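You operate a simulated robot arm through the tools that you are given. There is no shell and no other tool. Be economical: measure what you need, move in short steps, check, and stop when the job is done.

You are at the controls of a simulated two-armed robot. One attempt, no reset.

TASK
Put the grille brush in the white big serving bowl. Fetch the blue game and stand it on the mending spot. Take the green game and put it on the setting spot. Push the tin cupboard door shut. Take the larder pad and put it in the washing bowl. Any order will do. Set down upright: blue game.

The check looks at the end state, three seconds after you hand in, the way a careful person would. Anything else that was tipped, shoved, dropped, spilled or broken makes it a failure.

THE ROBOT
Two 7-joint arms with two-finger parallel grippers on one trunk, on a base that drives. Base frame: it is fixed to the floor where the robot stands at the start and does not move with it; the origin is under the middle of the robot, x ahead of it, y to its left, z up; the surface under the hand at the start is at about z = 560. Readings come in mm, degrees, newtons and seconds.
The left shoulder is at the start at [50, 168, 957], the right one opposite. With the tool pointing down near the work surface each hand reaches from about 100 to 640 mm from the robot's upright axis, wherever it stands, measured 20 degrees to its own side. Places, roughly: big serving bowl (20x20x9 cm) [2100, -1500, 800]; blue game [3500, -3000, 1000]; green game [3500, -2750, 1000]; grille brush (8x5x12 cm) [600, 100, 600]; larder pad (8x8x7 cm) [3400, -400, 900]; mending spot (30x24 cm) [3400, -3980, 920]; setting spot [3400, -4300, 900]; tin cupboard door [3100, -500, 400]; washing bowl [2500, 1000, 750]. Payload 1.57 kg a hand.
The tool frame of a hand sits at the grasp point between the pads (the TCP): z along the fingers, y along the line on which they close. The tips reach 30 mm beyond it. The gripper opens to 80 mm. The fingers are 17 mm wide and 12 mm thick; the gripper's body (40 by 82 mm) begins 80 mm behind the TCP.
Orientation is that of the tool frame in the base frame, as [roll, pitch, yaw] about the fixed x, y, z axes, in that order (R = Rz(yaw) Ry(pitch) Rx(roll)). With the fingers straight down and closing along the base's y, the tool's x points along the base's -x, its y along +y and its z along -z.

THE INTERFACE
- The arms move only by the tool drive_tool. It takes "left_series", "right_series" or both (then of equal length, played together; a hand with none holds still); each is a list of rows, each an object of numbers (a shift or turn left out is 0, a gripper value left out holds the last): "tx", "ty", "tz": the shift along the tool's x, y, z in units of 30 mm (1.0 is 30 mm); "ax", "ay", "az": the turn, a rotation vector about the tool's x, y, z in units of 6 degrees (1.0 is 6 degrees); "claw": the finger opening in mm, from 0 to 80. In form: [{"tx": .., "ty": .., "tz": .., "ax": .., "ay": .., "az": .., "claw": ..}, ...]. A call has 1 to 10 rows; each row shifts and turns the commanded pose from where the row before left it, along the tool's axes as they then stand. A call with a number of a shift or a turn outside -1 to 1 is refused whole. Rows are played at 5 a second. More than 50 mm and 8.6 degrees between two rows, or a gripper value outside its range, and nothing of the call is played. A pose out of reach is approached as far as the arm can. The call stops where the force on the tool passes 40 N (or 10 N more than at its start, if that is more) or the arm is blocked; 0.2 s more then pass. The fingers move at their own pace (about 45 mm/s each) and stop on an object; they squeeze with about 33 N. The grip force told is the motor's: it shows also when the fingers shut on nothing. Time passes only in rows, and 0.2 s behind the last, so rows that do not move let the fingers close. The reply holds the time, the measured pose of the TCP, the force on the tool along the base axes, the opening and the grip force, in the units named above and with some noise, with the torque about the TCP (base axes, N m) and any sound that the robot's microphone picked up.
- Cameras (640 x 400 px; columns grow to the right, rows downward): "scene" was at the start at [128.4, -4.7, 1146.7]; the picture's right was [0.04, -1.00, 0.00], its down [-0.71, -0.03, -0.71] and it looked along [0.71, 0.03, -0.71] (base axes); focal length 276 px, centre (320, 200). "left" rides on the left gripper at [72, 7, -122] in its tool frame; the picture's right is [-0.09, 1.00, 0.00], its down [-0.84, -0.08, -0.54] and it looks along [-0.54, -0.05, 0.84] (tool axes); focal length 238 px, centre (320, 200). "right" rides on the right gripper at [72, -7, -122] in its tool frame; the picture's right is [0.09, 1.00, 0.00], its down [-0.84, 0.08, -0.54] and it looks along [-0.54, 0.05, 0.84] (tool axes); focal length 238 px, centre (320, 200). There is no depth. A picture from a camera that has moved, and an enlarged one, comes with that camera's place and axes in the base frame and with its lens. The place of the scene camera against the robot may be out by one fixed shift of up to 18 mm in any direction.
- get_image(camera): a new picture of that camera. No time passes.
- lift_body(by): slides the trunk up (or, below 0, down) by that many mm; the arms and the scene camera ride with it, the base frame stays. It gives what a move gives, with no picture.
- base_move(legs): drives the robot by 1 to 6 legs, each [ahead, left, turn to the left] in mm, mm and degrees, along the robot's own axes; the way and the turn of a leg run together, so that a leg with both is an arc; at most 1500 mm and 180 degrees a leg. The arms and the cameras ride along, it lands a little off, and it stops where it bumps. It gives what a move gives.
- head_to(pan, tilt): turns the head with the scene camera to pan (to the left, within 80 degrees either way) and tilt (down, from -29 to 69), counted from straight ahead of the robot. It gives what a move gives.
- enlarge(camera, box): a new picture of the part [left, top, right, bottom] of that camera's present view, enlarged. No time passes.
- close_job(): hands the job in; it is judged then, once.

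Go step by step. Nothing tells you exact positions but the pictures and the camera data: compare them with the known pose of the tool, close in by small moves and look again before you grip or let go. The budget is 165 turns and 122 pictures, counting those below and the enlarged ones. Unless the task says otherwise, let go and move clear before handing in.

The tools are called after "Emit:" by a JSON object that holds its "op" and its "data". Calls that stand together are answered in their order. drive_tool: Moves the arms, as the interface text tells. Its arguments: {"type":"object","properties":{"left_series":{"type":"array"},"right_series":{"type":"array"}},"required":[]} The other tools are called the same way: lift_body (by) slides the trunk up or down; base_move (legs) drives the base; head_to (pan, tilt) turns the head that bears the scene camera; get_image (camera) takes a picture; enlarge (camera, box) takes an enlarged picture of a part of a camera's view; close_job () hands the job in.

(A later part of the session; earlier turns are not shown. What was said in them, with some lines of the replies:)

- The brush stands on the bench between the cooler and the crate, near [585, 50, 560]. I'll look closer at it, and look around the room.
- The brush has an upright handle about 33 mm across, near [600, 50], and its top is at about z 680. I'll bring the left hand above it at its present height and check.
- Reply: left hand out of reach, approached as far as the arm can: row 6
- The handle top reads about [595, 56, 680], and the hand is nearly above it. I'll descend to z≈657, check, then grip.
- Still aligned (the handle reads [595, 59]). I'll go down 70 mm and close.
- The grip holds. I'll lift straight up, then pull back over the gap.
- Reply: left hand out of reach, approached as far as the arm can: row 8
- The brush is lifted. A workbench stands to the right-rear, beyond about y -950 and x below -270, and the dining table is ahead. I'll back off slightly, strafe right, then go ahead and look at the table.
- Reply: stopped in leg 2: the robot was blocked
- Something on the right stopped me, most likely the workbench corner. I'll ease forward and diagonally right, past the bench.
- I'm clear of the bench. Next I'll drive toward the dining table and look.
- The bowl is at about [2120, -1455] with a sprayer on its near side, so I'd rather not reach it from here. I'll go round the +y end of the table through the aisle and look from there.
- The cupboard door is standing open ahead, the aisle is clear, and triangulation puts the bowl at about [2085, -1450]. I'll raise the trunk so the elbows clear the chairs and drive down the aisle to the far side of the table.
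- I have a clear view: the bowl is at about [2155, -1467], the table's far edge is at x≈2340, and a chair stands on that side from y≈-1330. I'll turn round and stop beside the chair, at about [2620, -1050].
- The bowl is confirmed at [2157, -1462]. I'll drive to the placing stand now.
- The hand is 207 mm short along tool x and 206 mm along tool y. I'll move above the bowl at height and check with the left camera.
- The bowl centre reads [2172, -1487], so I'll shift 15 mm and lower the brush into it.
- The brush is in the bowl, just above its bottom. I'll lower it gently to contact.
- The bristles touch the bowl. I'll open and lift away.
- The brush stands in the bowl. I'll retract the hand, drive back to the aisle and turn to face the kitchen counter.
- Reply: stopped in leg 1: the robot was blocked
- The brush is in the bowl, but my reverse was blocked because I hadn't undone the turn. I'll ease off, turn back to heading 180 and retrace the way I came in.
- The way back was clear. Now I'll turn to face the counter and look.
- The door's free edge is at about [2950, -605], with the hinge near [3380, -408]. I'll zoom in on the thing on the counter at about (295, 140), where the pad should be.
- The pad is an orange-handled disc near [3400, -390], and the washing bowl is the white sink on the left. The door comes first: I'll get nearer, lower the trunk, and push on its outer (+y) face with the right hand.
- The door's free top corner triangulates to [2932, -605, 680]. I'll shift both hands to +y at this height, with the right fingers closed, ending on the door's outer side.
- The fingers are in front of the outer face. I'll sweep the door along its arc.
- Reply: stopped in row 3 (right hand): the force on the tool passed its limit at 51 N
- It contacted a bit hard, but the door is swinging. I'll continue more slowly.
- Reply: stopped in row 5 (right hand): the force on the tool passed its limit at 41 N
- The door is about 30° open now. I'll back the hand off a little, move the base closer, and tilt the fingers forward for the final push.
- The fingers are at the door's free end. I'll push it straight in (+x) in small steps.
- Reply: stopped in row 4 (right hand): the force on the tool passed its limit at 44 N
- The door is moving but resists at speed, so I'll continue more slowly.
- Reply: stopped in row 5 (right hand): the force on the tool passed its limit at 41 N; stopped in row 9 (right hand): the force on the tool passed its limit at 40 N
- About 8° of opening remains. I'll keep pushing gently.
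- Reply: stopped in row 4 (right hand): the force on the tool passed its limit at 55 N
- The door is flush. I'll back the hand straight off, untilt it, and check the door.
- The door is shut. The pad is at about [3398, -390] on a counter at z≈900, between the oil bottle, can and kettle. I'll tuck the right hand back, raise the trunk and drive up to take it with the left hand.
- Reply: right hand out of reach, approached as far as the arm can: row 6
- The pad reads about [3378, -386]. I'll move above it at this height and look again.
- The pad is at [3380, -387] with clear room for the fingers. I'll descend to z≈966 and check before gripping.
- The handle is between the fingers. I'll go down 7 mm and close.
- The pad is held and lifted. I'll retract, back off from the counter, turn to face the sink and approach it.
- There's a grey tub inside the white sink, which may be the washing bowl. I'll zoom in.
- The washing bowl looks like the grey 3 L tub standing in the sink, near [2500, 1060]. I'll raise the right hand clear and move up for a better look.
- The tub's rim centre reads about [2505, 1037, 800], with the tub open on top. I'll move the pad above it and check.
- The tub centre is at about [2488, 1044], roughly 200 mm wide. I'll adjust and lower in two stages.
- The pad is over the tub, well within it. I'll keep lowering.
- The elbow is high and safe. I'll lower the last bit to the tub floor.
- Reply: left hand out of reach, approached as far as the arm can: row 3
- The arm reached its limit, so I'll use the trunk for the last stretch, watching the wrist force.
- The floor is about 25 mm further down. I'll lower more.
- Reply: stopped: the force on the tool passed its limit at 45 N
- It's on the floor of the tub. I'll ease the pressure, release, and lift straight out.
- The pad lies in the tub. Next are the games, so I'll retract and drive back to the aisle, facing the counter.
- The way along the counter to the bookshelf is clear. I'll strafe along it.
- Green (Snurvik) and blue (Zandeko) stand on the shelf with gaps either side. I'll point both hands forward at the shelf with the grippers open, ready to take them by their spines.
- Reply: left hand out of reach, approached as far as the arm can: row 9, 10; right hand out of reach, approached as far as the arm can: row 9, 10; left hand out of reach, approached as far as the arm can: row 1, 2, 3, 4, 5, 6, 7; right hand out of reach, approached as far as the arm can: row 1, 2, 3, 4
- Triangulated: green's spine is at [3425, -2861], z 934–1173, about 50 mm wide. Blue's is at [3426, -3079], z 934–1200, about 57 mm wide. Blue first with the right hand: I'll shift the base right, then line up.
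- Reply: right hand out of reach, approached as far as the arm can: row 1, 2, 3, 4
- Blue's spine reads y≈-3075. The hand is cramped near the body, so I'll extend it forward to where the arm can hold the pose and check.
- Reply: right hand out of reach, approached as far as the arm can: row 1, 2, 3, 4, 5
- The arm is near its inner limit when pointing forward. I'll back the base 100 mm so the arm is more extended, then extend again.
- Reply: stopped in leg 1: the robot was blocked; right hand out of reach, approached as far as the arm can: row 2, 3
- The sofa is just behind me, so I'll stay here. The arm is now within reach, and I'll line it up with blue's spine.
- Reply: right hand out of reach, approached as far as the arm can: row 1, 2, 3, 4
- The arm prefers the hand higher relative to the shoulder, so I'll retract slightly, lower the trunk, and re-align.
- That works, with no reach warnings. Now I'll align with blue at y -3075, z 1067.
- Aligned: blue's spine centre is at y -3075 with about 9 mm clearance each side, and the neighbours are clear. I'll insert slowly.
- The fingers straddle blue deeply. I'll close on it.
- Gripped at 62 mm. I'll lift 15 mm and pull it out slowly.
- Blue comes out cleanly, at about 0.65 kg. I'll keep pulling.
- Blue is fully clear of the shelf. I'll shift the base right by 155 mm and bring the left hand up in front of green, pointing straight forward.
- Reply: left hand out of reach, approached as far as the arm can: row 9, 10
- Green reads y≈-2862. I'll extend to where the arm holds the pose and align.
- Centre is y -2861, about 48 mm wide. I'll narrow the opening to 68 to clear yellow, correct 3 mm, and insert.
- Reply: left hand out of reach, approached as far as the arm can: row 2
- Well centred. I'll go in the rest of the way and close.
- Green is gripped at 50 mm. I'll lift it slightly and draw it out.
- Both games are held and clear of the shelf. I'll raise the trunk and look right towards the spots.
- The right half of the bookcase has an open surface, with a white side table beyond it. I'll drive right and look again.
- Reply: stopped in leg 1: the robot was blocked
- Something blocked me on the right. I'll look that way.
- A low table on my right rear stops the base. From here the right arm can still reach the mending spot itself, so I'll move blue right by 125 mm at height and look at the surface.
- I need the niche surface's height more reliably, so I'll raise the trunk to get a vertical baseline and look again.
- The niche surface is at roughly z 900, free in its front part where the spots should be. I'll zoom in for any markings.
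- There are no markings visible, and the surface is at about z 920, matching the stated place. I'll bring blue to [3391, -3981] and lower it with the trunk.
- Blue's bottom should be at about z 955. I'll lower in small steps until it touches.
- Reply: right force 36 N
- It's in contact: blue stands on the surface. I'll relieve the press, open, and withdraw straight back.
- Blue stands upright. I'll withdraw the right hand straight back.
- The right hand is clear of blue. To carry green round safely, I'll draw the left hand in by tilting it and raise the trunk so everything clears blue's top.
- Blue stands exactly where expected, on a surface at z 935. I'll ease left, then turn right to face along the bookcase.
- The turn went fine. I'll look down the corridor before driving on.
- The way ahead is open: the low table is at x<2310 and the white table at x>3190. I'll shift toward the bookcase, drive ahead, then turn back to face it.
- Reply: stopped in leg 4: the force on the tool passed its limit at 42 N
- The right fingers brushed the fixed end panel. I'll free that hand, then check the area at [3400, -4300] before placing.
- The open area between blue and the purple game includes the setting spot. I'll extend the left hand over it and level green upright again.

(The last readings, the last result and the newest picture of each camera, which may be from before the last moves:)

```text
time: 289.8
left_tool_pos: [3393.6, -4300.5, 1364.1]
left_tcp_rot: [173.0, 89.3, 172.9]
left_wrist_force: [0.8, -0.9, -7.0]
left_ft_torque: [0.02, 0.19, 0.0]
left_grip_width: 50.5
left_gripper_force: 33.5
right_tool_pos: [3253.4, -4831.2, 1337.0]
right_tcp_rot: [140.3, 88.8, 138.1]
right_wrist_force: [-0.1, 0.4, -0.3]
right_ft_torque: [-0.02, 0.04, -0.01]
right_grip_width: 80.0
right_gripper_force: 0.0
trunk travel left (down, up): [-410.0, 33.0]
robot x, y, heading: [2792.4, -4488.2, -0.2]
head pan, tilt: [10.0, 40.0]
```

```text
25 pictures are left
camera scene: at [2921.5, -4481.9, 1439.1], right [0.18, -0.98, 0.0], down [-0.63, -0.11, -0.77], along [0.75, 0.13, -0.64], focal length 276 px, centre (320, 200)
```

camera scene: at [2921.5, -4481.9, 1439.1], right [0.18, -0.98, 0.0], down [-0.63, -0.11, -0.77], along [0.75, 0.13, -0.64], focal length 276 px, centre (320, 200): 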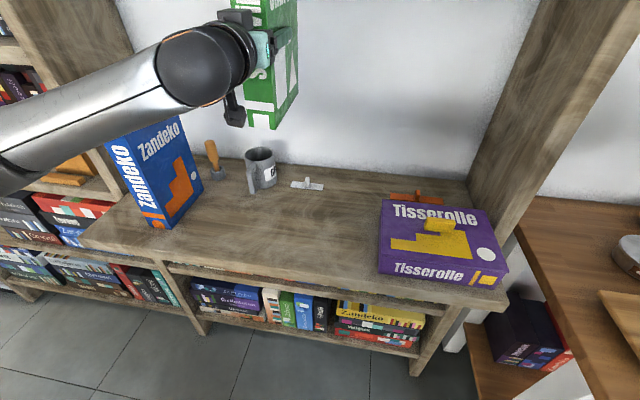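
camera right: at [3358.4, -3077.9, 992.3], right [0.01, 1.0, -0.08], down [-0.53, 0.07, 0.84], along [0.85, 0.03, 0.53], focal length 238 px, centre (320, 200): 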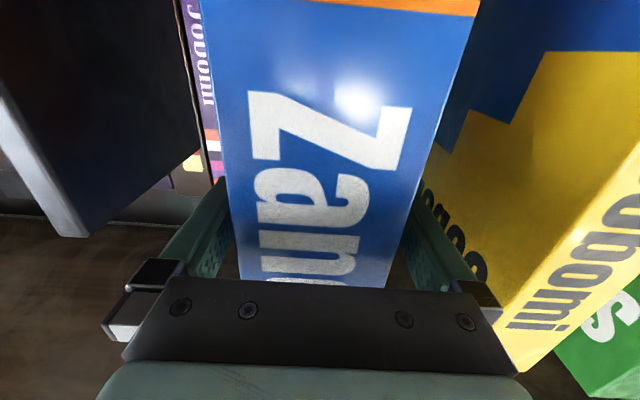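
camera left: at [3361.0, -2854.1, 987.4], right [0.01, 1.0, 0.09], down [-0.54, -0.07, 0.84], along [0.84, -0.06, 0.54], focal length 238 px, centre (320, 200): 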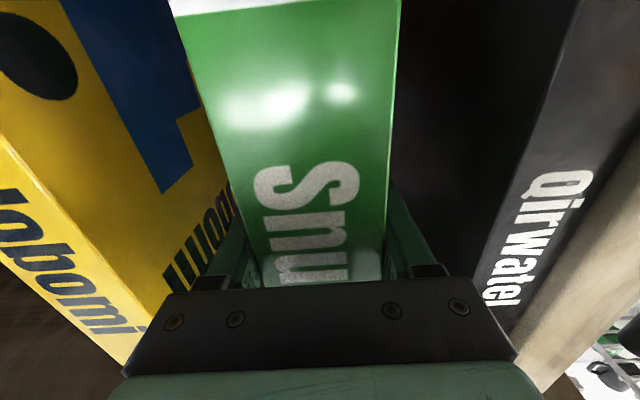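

I'll raise the right hand to keep it clear of the side table, then lower green with the trunk.

Emit:
{"op": "drive_tool", "data": {"right_series": [{"tx": -1}, {"tx": -1}, {"tx": -1}, {"tx": -1}, {"tx": -1}, {}]}}

Emit:
{"op": "lift_body", "data": {"by": -200}}

Emit:
{"op": "get_image", "data": {"camera": "scene"}}

```text
time: 291.2
left_tool_pos: [3393.6, -4299.9, 1362.3]
left_tcp_rot: [170.6, 89.3, 170.4]
left_wrist_force: [-0.3, 0.3, -6.1]
left_ft_torque: [0.03, 0.18, 0.0]
left_grip_width: 50.6
left_gripper_force: 33.2
right_tool_pos: [3257.4, -4834.1, 1487.0]
right_tcp_rot: [141.8, 88.9, 139.6]
right_wrist_force: [0.7, -0.1, 0.1]
right_ft_torque: [-0.01, 0.0, -0.01]
right_grip_width: 79.9
right_gripper_force: 0.0
trunk travel left (down, up): [-410.0, 33.0]
robot x, y, heading: [2791.9, -4487.5, 0.1]
head pan, tilt: [10.0, 40.0]
```

```text
time: 293.4
left_tool_pos: [3393.1, -4300.5, 1164.2]
left_tcp_rot: [171.6, 89.3, 171.5]
left_wrist_force: [0.4, -0.5, -6.6]
left_ft_torque: [0.01, 0.2, 0.0]
left_grip_width: 50.6
left_gripper_force: 32.7
right_tool_pos: [3255.8, -4833.1, 1285.0]
right_tcp_rot: [140.5, 88.9, 138.2]
right_wrist_force: [-0.1, 0.3, 0.1]
right_ft_torque: [0.0, 0.02, 0.0]
right_grip_width: 80.0
right_gripper_force: 0.0
trunk travel left (down, up): [-210.0, 233.0]
robot x, y, heading: [2787.7, -4486.0, 0.0]
head pan, tilt: [10.0, 40.0]
```

```text
24 pictures are left
camera scene: at [2921.4, -4481.8, 1239.1], right [0.18, -0.98, 0.0], down [-0.63, -0.11, -0.77], along [0.75, 0.13, -0.64], focal length 276 px, centre (320, 200)
```

scene: 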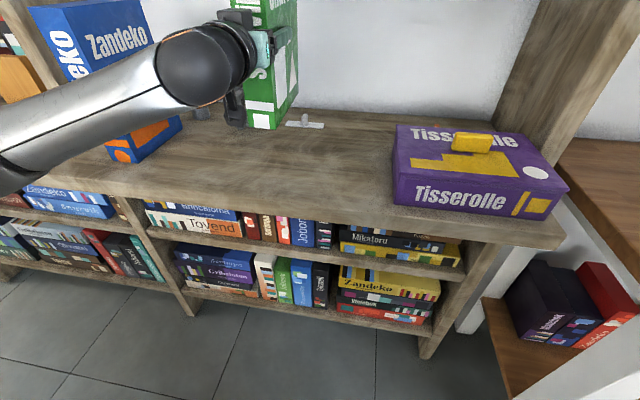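

Good so far. To keep the elbow high I'll lower the next part with the arm itself.

Emit:
{"op": "drive_tool", "data": {"left_series": [{"tx": 0.6}, {"tx": 0.6}, {"tx": 0.6}, {}]}}

Emit:
{"op": "lift_body", "data": {"by": -30}}

Emit:
{"op": "get_image", "data": {"camera": "scene"}}

```text
time: 294.4
left_tool_pos: [3392.6, -4299.5, 1108.2]
left_tcp_rot: [175.3, 89.1, 175.1]
left_wrist_force: [0.2, 0.8, -6.1]
left_ft_torque: [-0.03, 0.2, -0.02]
left_grip_width: 49.7
left_gripper_force: 26.3
right_tool_pos: [3256.6, -4832.8, 1285.8]
right_tcp_rot: [141.1, 88.9, 138.9]
right_wrist_force: [-0.3, 1.0, 0.3]
right_ft_torque: [-0.03, 0.04, 0.03]
right_grip_width: 80.0
right_gripper_force: 0.1
trunk travel left (down, up): [-210.0, 233.0]
robot x, y, heading: [2794.0, -4489.3, 0.2]
head pan, tilt: [10.0, 40.0]
```

```text
time: 295.1
left_tool_pos: [3392.4, -4300.6, 1079.4]
left_tcp_rot: [170.7, 89.4, 170.5]
left_wrist_force: [0.5, -0.7, -6.6]
left_ft_torque: [-0.03, 0.2, -0.01]
left_grip_width: 49.9
left_gripper_force: 33.0
right_tool_pos: [3255.8, -4833.5, 1257.0]
right_tcp_rot: [140.1, 88.9, 138.0]
right_wrist_force: [-0.7, 0.1, 0.1]
right_ft_torque: [0.0, -0.01, -0.01]
right_grip_width: 80.0
right_gripper_force: 0.0
trunk travel left (down, up): [-180.0, 263.0]
robot x, y, heading: [2790.6, -4490.4, 0.0]
head pan, tilt: [10.0, 40.0]
```

```text
23 pictures are left
camera scene: at [2921.3, -4481.8, 1209.1], right [0.18, -0.98, 0.0], down [-0.63, -0.11, -0.77], along [0.75, 0.13, -0.64], focal length 276 px, centre (320, 200)
```

scene: 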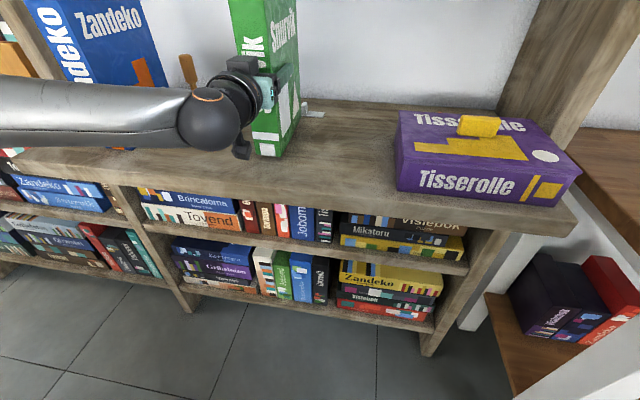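

Green's bottom is about 20 mm above the board. I'll lower in 5 mm steps until contact.

Emit:
{"op": "drive_tool", "data": {"left_series": [{"tx": 0.17}, {"tx": 0.17}, {"tx": 0.17}, {}]}}

Emit:
{"op": "drive_tool", "data": {"left_series": [{"tx": 0.13}, {"tx": 0.13}, {}]}}

Emit:
{"op": "enlarge", "data": {"camera": "scene", "box": [190, 60, 350, 180]}}

```text
time: 296.1
left_tool_pos: [3391.8, -4303.0, 1069.4]
left_tcp_rot: [174.1, 88.9, 174.3]
left_wrist_force: [-0.9, -0.4, -6.4]
left_ft_torque: [-0.02, 0.18, 0.03]
left_grip_width: 49.9
left_gripper_force: 32.6
left hand out of reach, approached as far as the arm can: row 3
right_tool_pos: [3255.9, -4832.5, 1256.7]
right_tcp_rot: [140.7, 88.9, 138.6]
right_wrist_force: [-0.4, 0.3, -0.1]
right_ft_torque: [-0.02, 0.0, 0.0]
right_grip_width: 80.1
right_gripper_force: 0.1
trunk travel left (down, up): [-180.0, 263.0]
robot x, y, heading: [2789.3, -4488.0, 0.5]
head pan, tilt: [10.0, 40.0]
```

```text
time: 296.9
left_tool_pos: [3391.5, -4306.9, 1067.2]
left_tcp_rot: [173.3, 89.1, 173.6]
left_wrist_force: [0.5, 1.9, -2.9]
left_ft_torque: [0.13, 0.34, -0.08]
left_grip_width: 49.8
left_gripper_force: 32.8
left hand out of reach, approached as far as the arm can: row 1
right_tool_pos: [3256.7, -4832.5, 1256.3]
right_tcp_rot: [140.3, 88.9, 138.3]
right_wrist_force: [0.5, 0.5, 0.1]
right_ft_torque: [-0.05, 0.04, 0.01]
right_grip_width: 79.5
right_gripper_force: 0.0
trunk travel left (down, up): [-180.0, 263.0]
robot x, y, heading: [2790.9, -4487.6, 0.2]
head pan, tilt: [10.0, 40.0]
```

```text
3.33 times, centred on (270, 120) of scene
camera zoom: at [2921.2, -4481.7, 1209.2], right [0.18, -0.98, 0.0], down [-0.63, -0.11, -0.77], along [0.75, 0.13, -0.64], focal length 921 px, centre (487, 467)
```

zoom: 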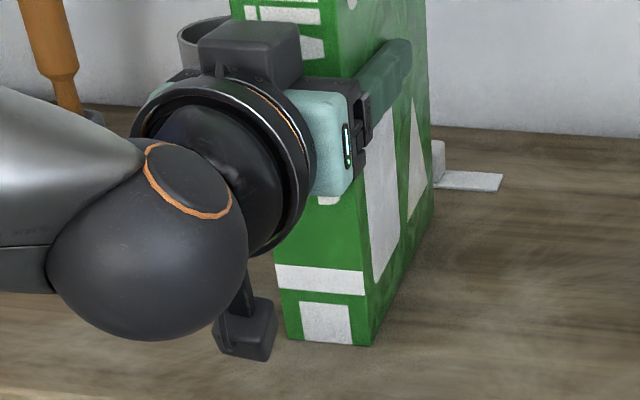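

It's starting to take weight. I'll seat it with the trunk, then release.

Emit:
{"op": "lift_body", "data": {"by": -3}}

Emit:
{"op": "drive_tool", "data": {"left_series": [{"claw": 54}, {"claw": 60}, {"claw": 72}, {}, {}]}}

Emit:
{"op": "enlarge", "data": {"camera": "scene", "box": [190, 30, 350, 150]}}

```text
time: 297.4
left_tool_pos: [3390.3, -4306.2, 1066.6]
left_tcp_rot: [171.7, 89.5, 172.0]
left_wrist_force: [0.3, 4.6, 10.1]
left_ft_torque: [0.24, 1.12, -0.26]
left_grip_width: 49.8
left_gripper_force: 33.0
right_tool_pos: [3255.6, -4833.5, 1253.5]
right_tcp_rot: [137.4, 89.0, 135.4]
right_wrist_force: [0.6, -0.3, 0.7]
right_ft_torque: [0.04, 0.01, 0.02]
right_grip_width: 80.0
right_gripper_force: 0.1
trunk travel left (down, up): [-177.0, 266.0]
robot x, y, heading: [2787.4, -4487.2, 0.2]
head pan, tilt: [10.0, 40.0]
```

```text
time: 298.6
left_tool_pos: [3390.1, -4307.7, 1064.4]
left_tcp_rot: [173.1, 89.0, 173.2]
left_wrist_force: [0.2, 0.4, -0.2]
left_ft_torque: [-0.03, 0.01, 0.02]
left_grip_width: 72.0
left_gripper_force: 0.0
right_tool_pos: [3256.3, -4832.3, 1252.1]
right_tcp_rot: [139.0, 88.9, 136.9]
right_wrist_force: [0.4, 0.5, 0.4]
right_ft_torque: [-0.02, 0.0, 0.02]
right_grip_width: 79.9
right_gripper_force: 0.1
trunk travel left (down, up): [-177.0, 266.0]
robot x, y, heading: [2791.0, -4490.0, 0.2]
head pan, tilt: [10.0, 40.0]
```

```text
3.33 times, centred on (270, 90) of scene
camera zoom: at [2920.9, -4481.9, 1206.2], right [0.18, -0.98, 0.0], down [-0.63, -0.11, -0.77], along [0.75, 0.13, -0.64], focal length 921 px, centre (487, 567)
```

zoom: 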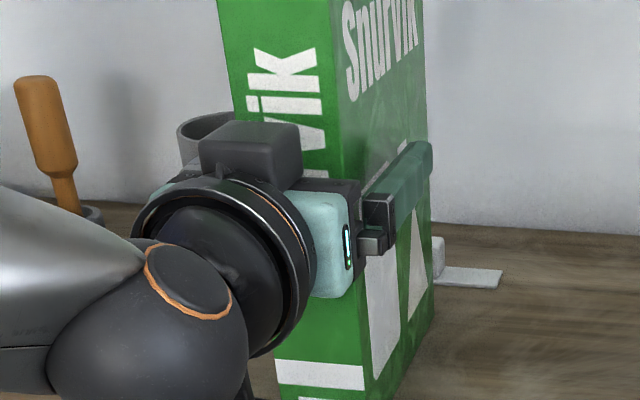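

Green stands on its own. I'll open fully and slide the fingers up and back in the plane of its faces.

Emit:
{"op": "drive_tool", "data": {"left_series": [{"claw": 80}, {}, {"tx": -0.3}, {"tx": -0.3}, {"tx": -0.4}, {}]}}

Emit:
{"op": "get_image", "data": {"camera": "left"}}

```text
time: 300.1
left_tool_pos: [3391.7, -4306.2, 1095.2]
left_tcp_rot: [173.3, 89.0, 173.5]
left_wrist_force: [0.4, 0.1, -0.2]
left_ft_torque: [0.0, -0.01, 0.0]
left_grip_width: 80.1
left_gripper_force: 0.1
right_tool_pos: [3256.1, -4833.8, 1253.2]
right_tcp_rot: [139.0, 89.0, 136.8]
right_wrist_force: [0.1, -0.4, -0.4]
right_ft_torque: [-0.02, -0.01, 0.0]
right_grip_width: 79.8
right_gripper_force: 0.0
trunk travel left (down, up): [-177.0, 266.0]
robot x, y, heading: [2793.2, -4486.9, -0.3]
head pan, tilt: [10.0, 40.0]
```

```text
20 pictures are left
camera left: at [3268.0, -4301.6, 1024.1], right [0.0, 1.0, 0.09], down [-0.53, -0.08, 0.85], along [0.85, -0.05, 0.53], focal length 238 px, centre (320, 200)
```

left: 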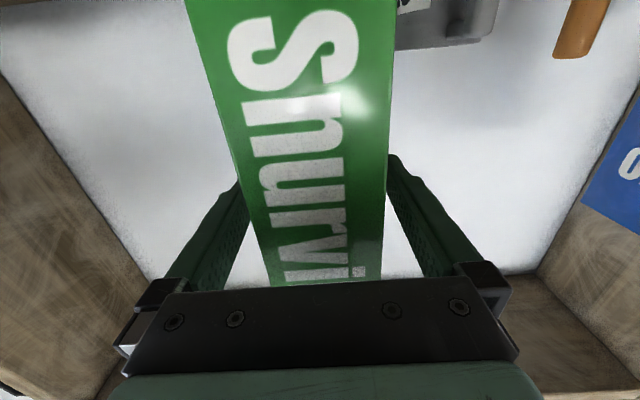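

The fingers sit evenly around green. I'll withdraw with the tilting-back motion.

Emit:
{"op": "drive_tool", "data": {"left_series": [{"tz": -0.7, "ay": 0.7}, {"tz": -0.7, "ay": 0.8}, {"tz": -0.7, "ay": 1}, {"tz": -0.7, "ay": 1}, {"tz": -0.7, "ay": 1}, {"tz": -0.7, "ay": 1}, {"tz": -0.7, "ay": 1}, {}]}}

Emit:
{"op": "get_image", "data": {"camera": "scene"}}

```text
time: 301.9
left_tool_pos: [3253.3, -4307.8, 1134.9]
left_tcp_rot: [179.8, 49.8, 179.9]
left_wrist_force: [-0.4, -0.4, -0.5]
left_ft_torque: [-0.01, 0.01, 0.0]
left_grip_width: 80.1
left_gripper_force: 0.0
right_tool_pos: [3256.0, -4833.0, 1253.6]
right_tcp_rot: [138.9, 89.0, 136.8]
right_wrist_force: [-0.1, 0.1, 0.1]
right_ft_torque: [-0.04, 0.03, 0.01]
right_grip_width: 79.9
right_gripper_force: 0.1
trunk travel left (down, up): [-177.0, 266.0]
robot x, y, heading: [2793.3, -4491.3, 0.2]
head pan, tilt: [10.0, 40.0]
```

```text
19 pictures are left
camera scene: at [2920.8, -4481.9, 1206.2], right [0.18, -0.98, 0.0], down [-0.63, -0.11, -0.77], along [0.75, 0.13, -0.64], focal length 276 px, centre (320, 200)
```

scene: 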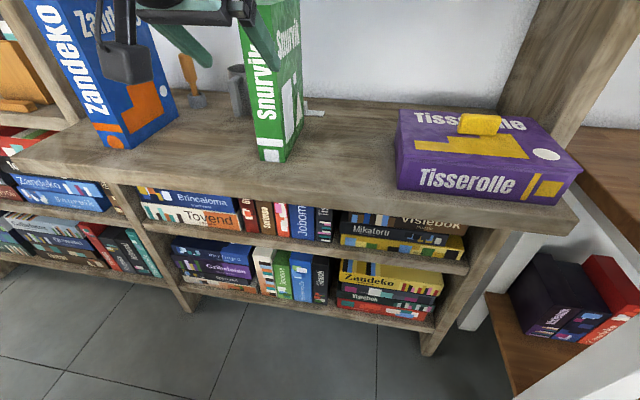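

Both games are standing. I'll back the base a little, raise up and check the final picture.

Emit:
{"op": "base_move", "data": {"legs": [[-60, 0, 0]]}}

Emit:
{"op": "lift_body", "data": {"by": 230}}

Emit:
{"op": "get_image", "data": {"camera": "scene"}}

```text
time: 302.8
left_tool_pos: [3191.5, -4307.7, 1135.0]
left_tcp_rot: [179.8, 50.1, -179.9]
left_wrist_force: [0.1, 0.1, -0.1]
left_ft_torque: [0.02, -0.02, 0.02]
left_grip_width: 79.8
left_gripper_force: 0.0
right_tool_pos: [3194.8, -4833.1, 1252.5]
right_tcp_rot: [138.2, 88.8, 136.0]
right_wrist_force: [0.1, 0.2, 0.4]
right_ft_torque: [0.0, 0.0, 0.02]
right_grip_width: 80.3
right_gripper_force: 0.1
trunk travel left (down, up): [-177.0, 266.0]
robot x, y, heading: [2731.1, -4489.3, 0.3]
head pan, tilt: [10.0, 40.0]
```

```text
time: 305.2
left_tool_pos: [3193.0, -4307.1, 1364.5]
left_tcp_rot: [179.9, 50.1, -179.9]
left_wrist_force: [-0.3, 0.2, 0.7]
left_ft_torque: [-0.04, 0.02, 0.02]
left_grip_width: 80.0
left_gripper_force: 0.1
right_tool_pos: [3194.1, -4834.5, 1483.0]
right_tcp_rot: [139.1, 88.9, 137.0]
right_wrist_force: [-0.5, -0.1, 0.0]
right_ft_torque: [0.0, 0.04, 0.03]
right_grip_width: 80.1
right_gripper_force: 0.0
trunk travel left (down, up): [-407.0, 36.0]
robot x, y, heading: [2730.1, -4492.8, 0.2]
head pan, tilt: [10.0, 40.0]
```

```text
18 pictures are left
camera scene: at [2860.6, -4482.1, 1436.1], right [0.18, -0.98, 0.0], down [-0.63, -0.11, -0.77], along [0.75, 0.14, -0.64], focal length 276 px, centre (320, 200)
```

scene: 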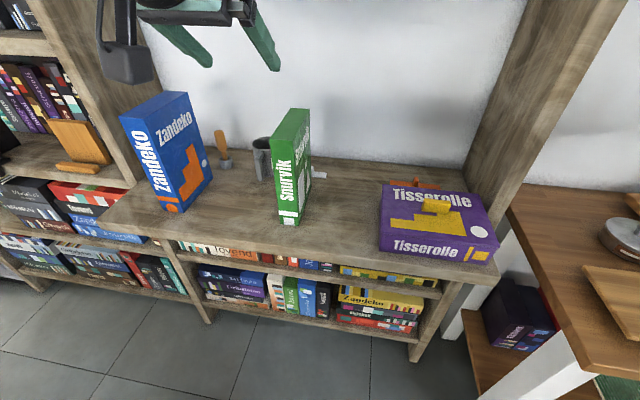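

Emit:
{"op": "enlarge", "data": {"camera": "scene", "box": [110, 90, 390, 270]}}

```text
2.22 times, centred on (250, 180) of scene
camera zoom: at [2860.6, -4482.1, 1436.1], right [0.18, -0.98, 0.0], down [-0.63, -0.11, -0.77], along [0.75, 0.14, -0.64], focal length 614 px, centre (476, 244)
```

zoom: 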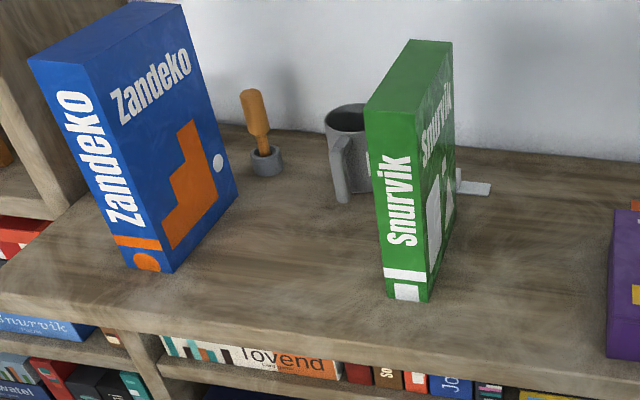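

Blue stands upright on the mending spot and green stands on the setting spot, with both hands clear. All five jobs are done, so I'm handing in.

Emit:
{"op": "close_job", "data": {}}

```text
The job is handed in.
```

I handed the job in with all five tasks done as far as the pictures show, but there are some doubts about bumps and the spots, listed below.

- **Grille brush:** it stands in the white serving bowl on the dining table.
- **Tin cupboard door:** it is pushed shut and sits flush with the cabinet front.
- **Larder pad:** it lies on the floor of the grey 3 L tub inside the sink, which I took to be the washing bowl.
- **Blue game:** it stands upright at about [3397, -3980] on the bookcase's open surface.
- **Green game:** it stands at about [3400, -4305] on the same surface.

**Spots:** I saw no marking for either spot on that surface, so I placed both games by the coordinates you gave.

**Bumps:** the base was blocked four times: near the workbench, near the dining table, while backing at the bookshelf and beside the low table. The right fingers also pressed against the bookcase's end panel. I saw nothing moved or tipped in the pictures I took, but I did not go back to check each of those places.
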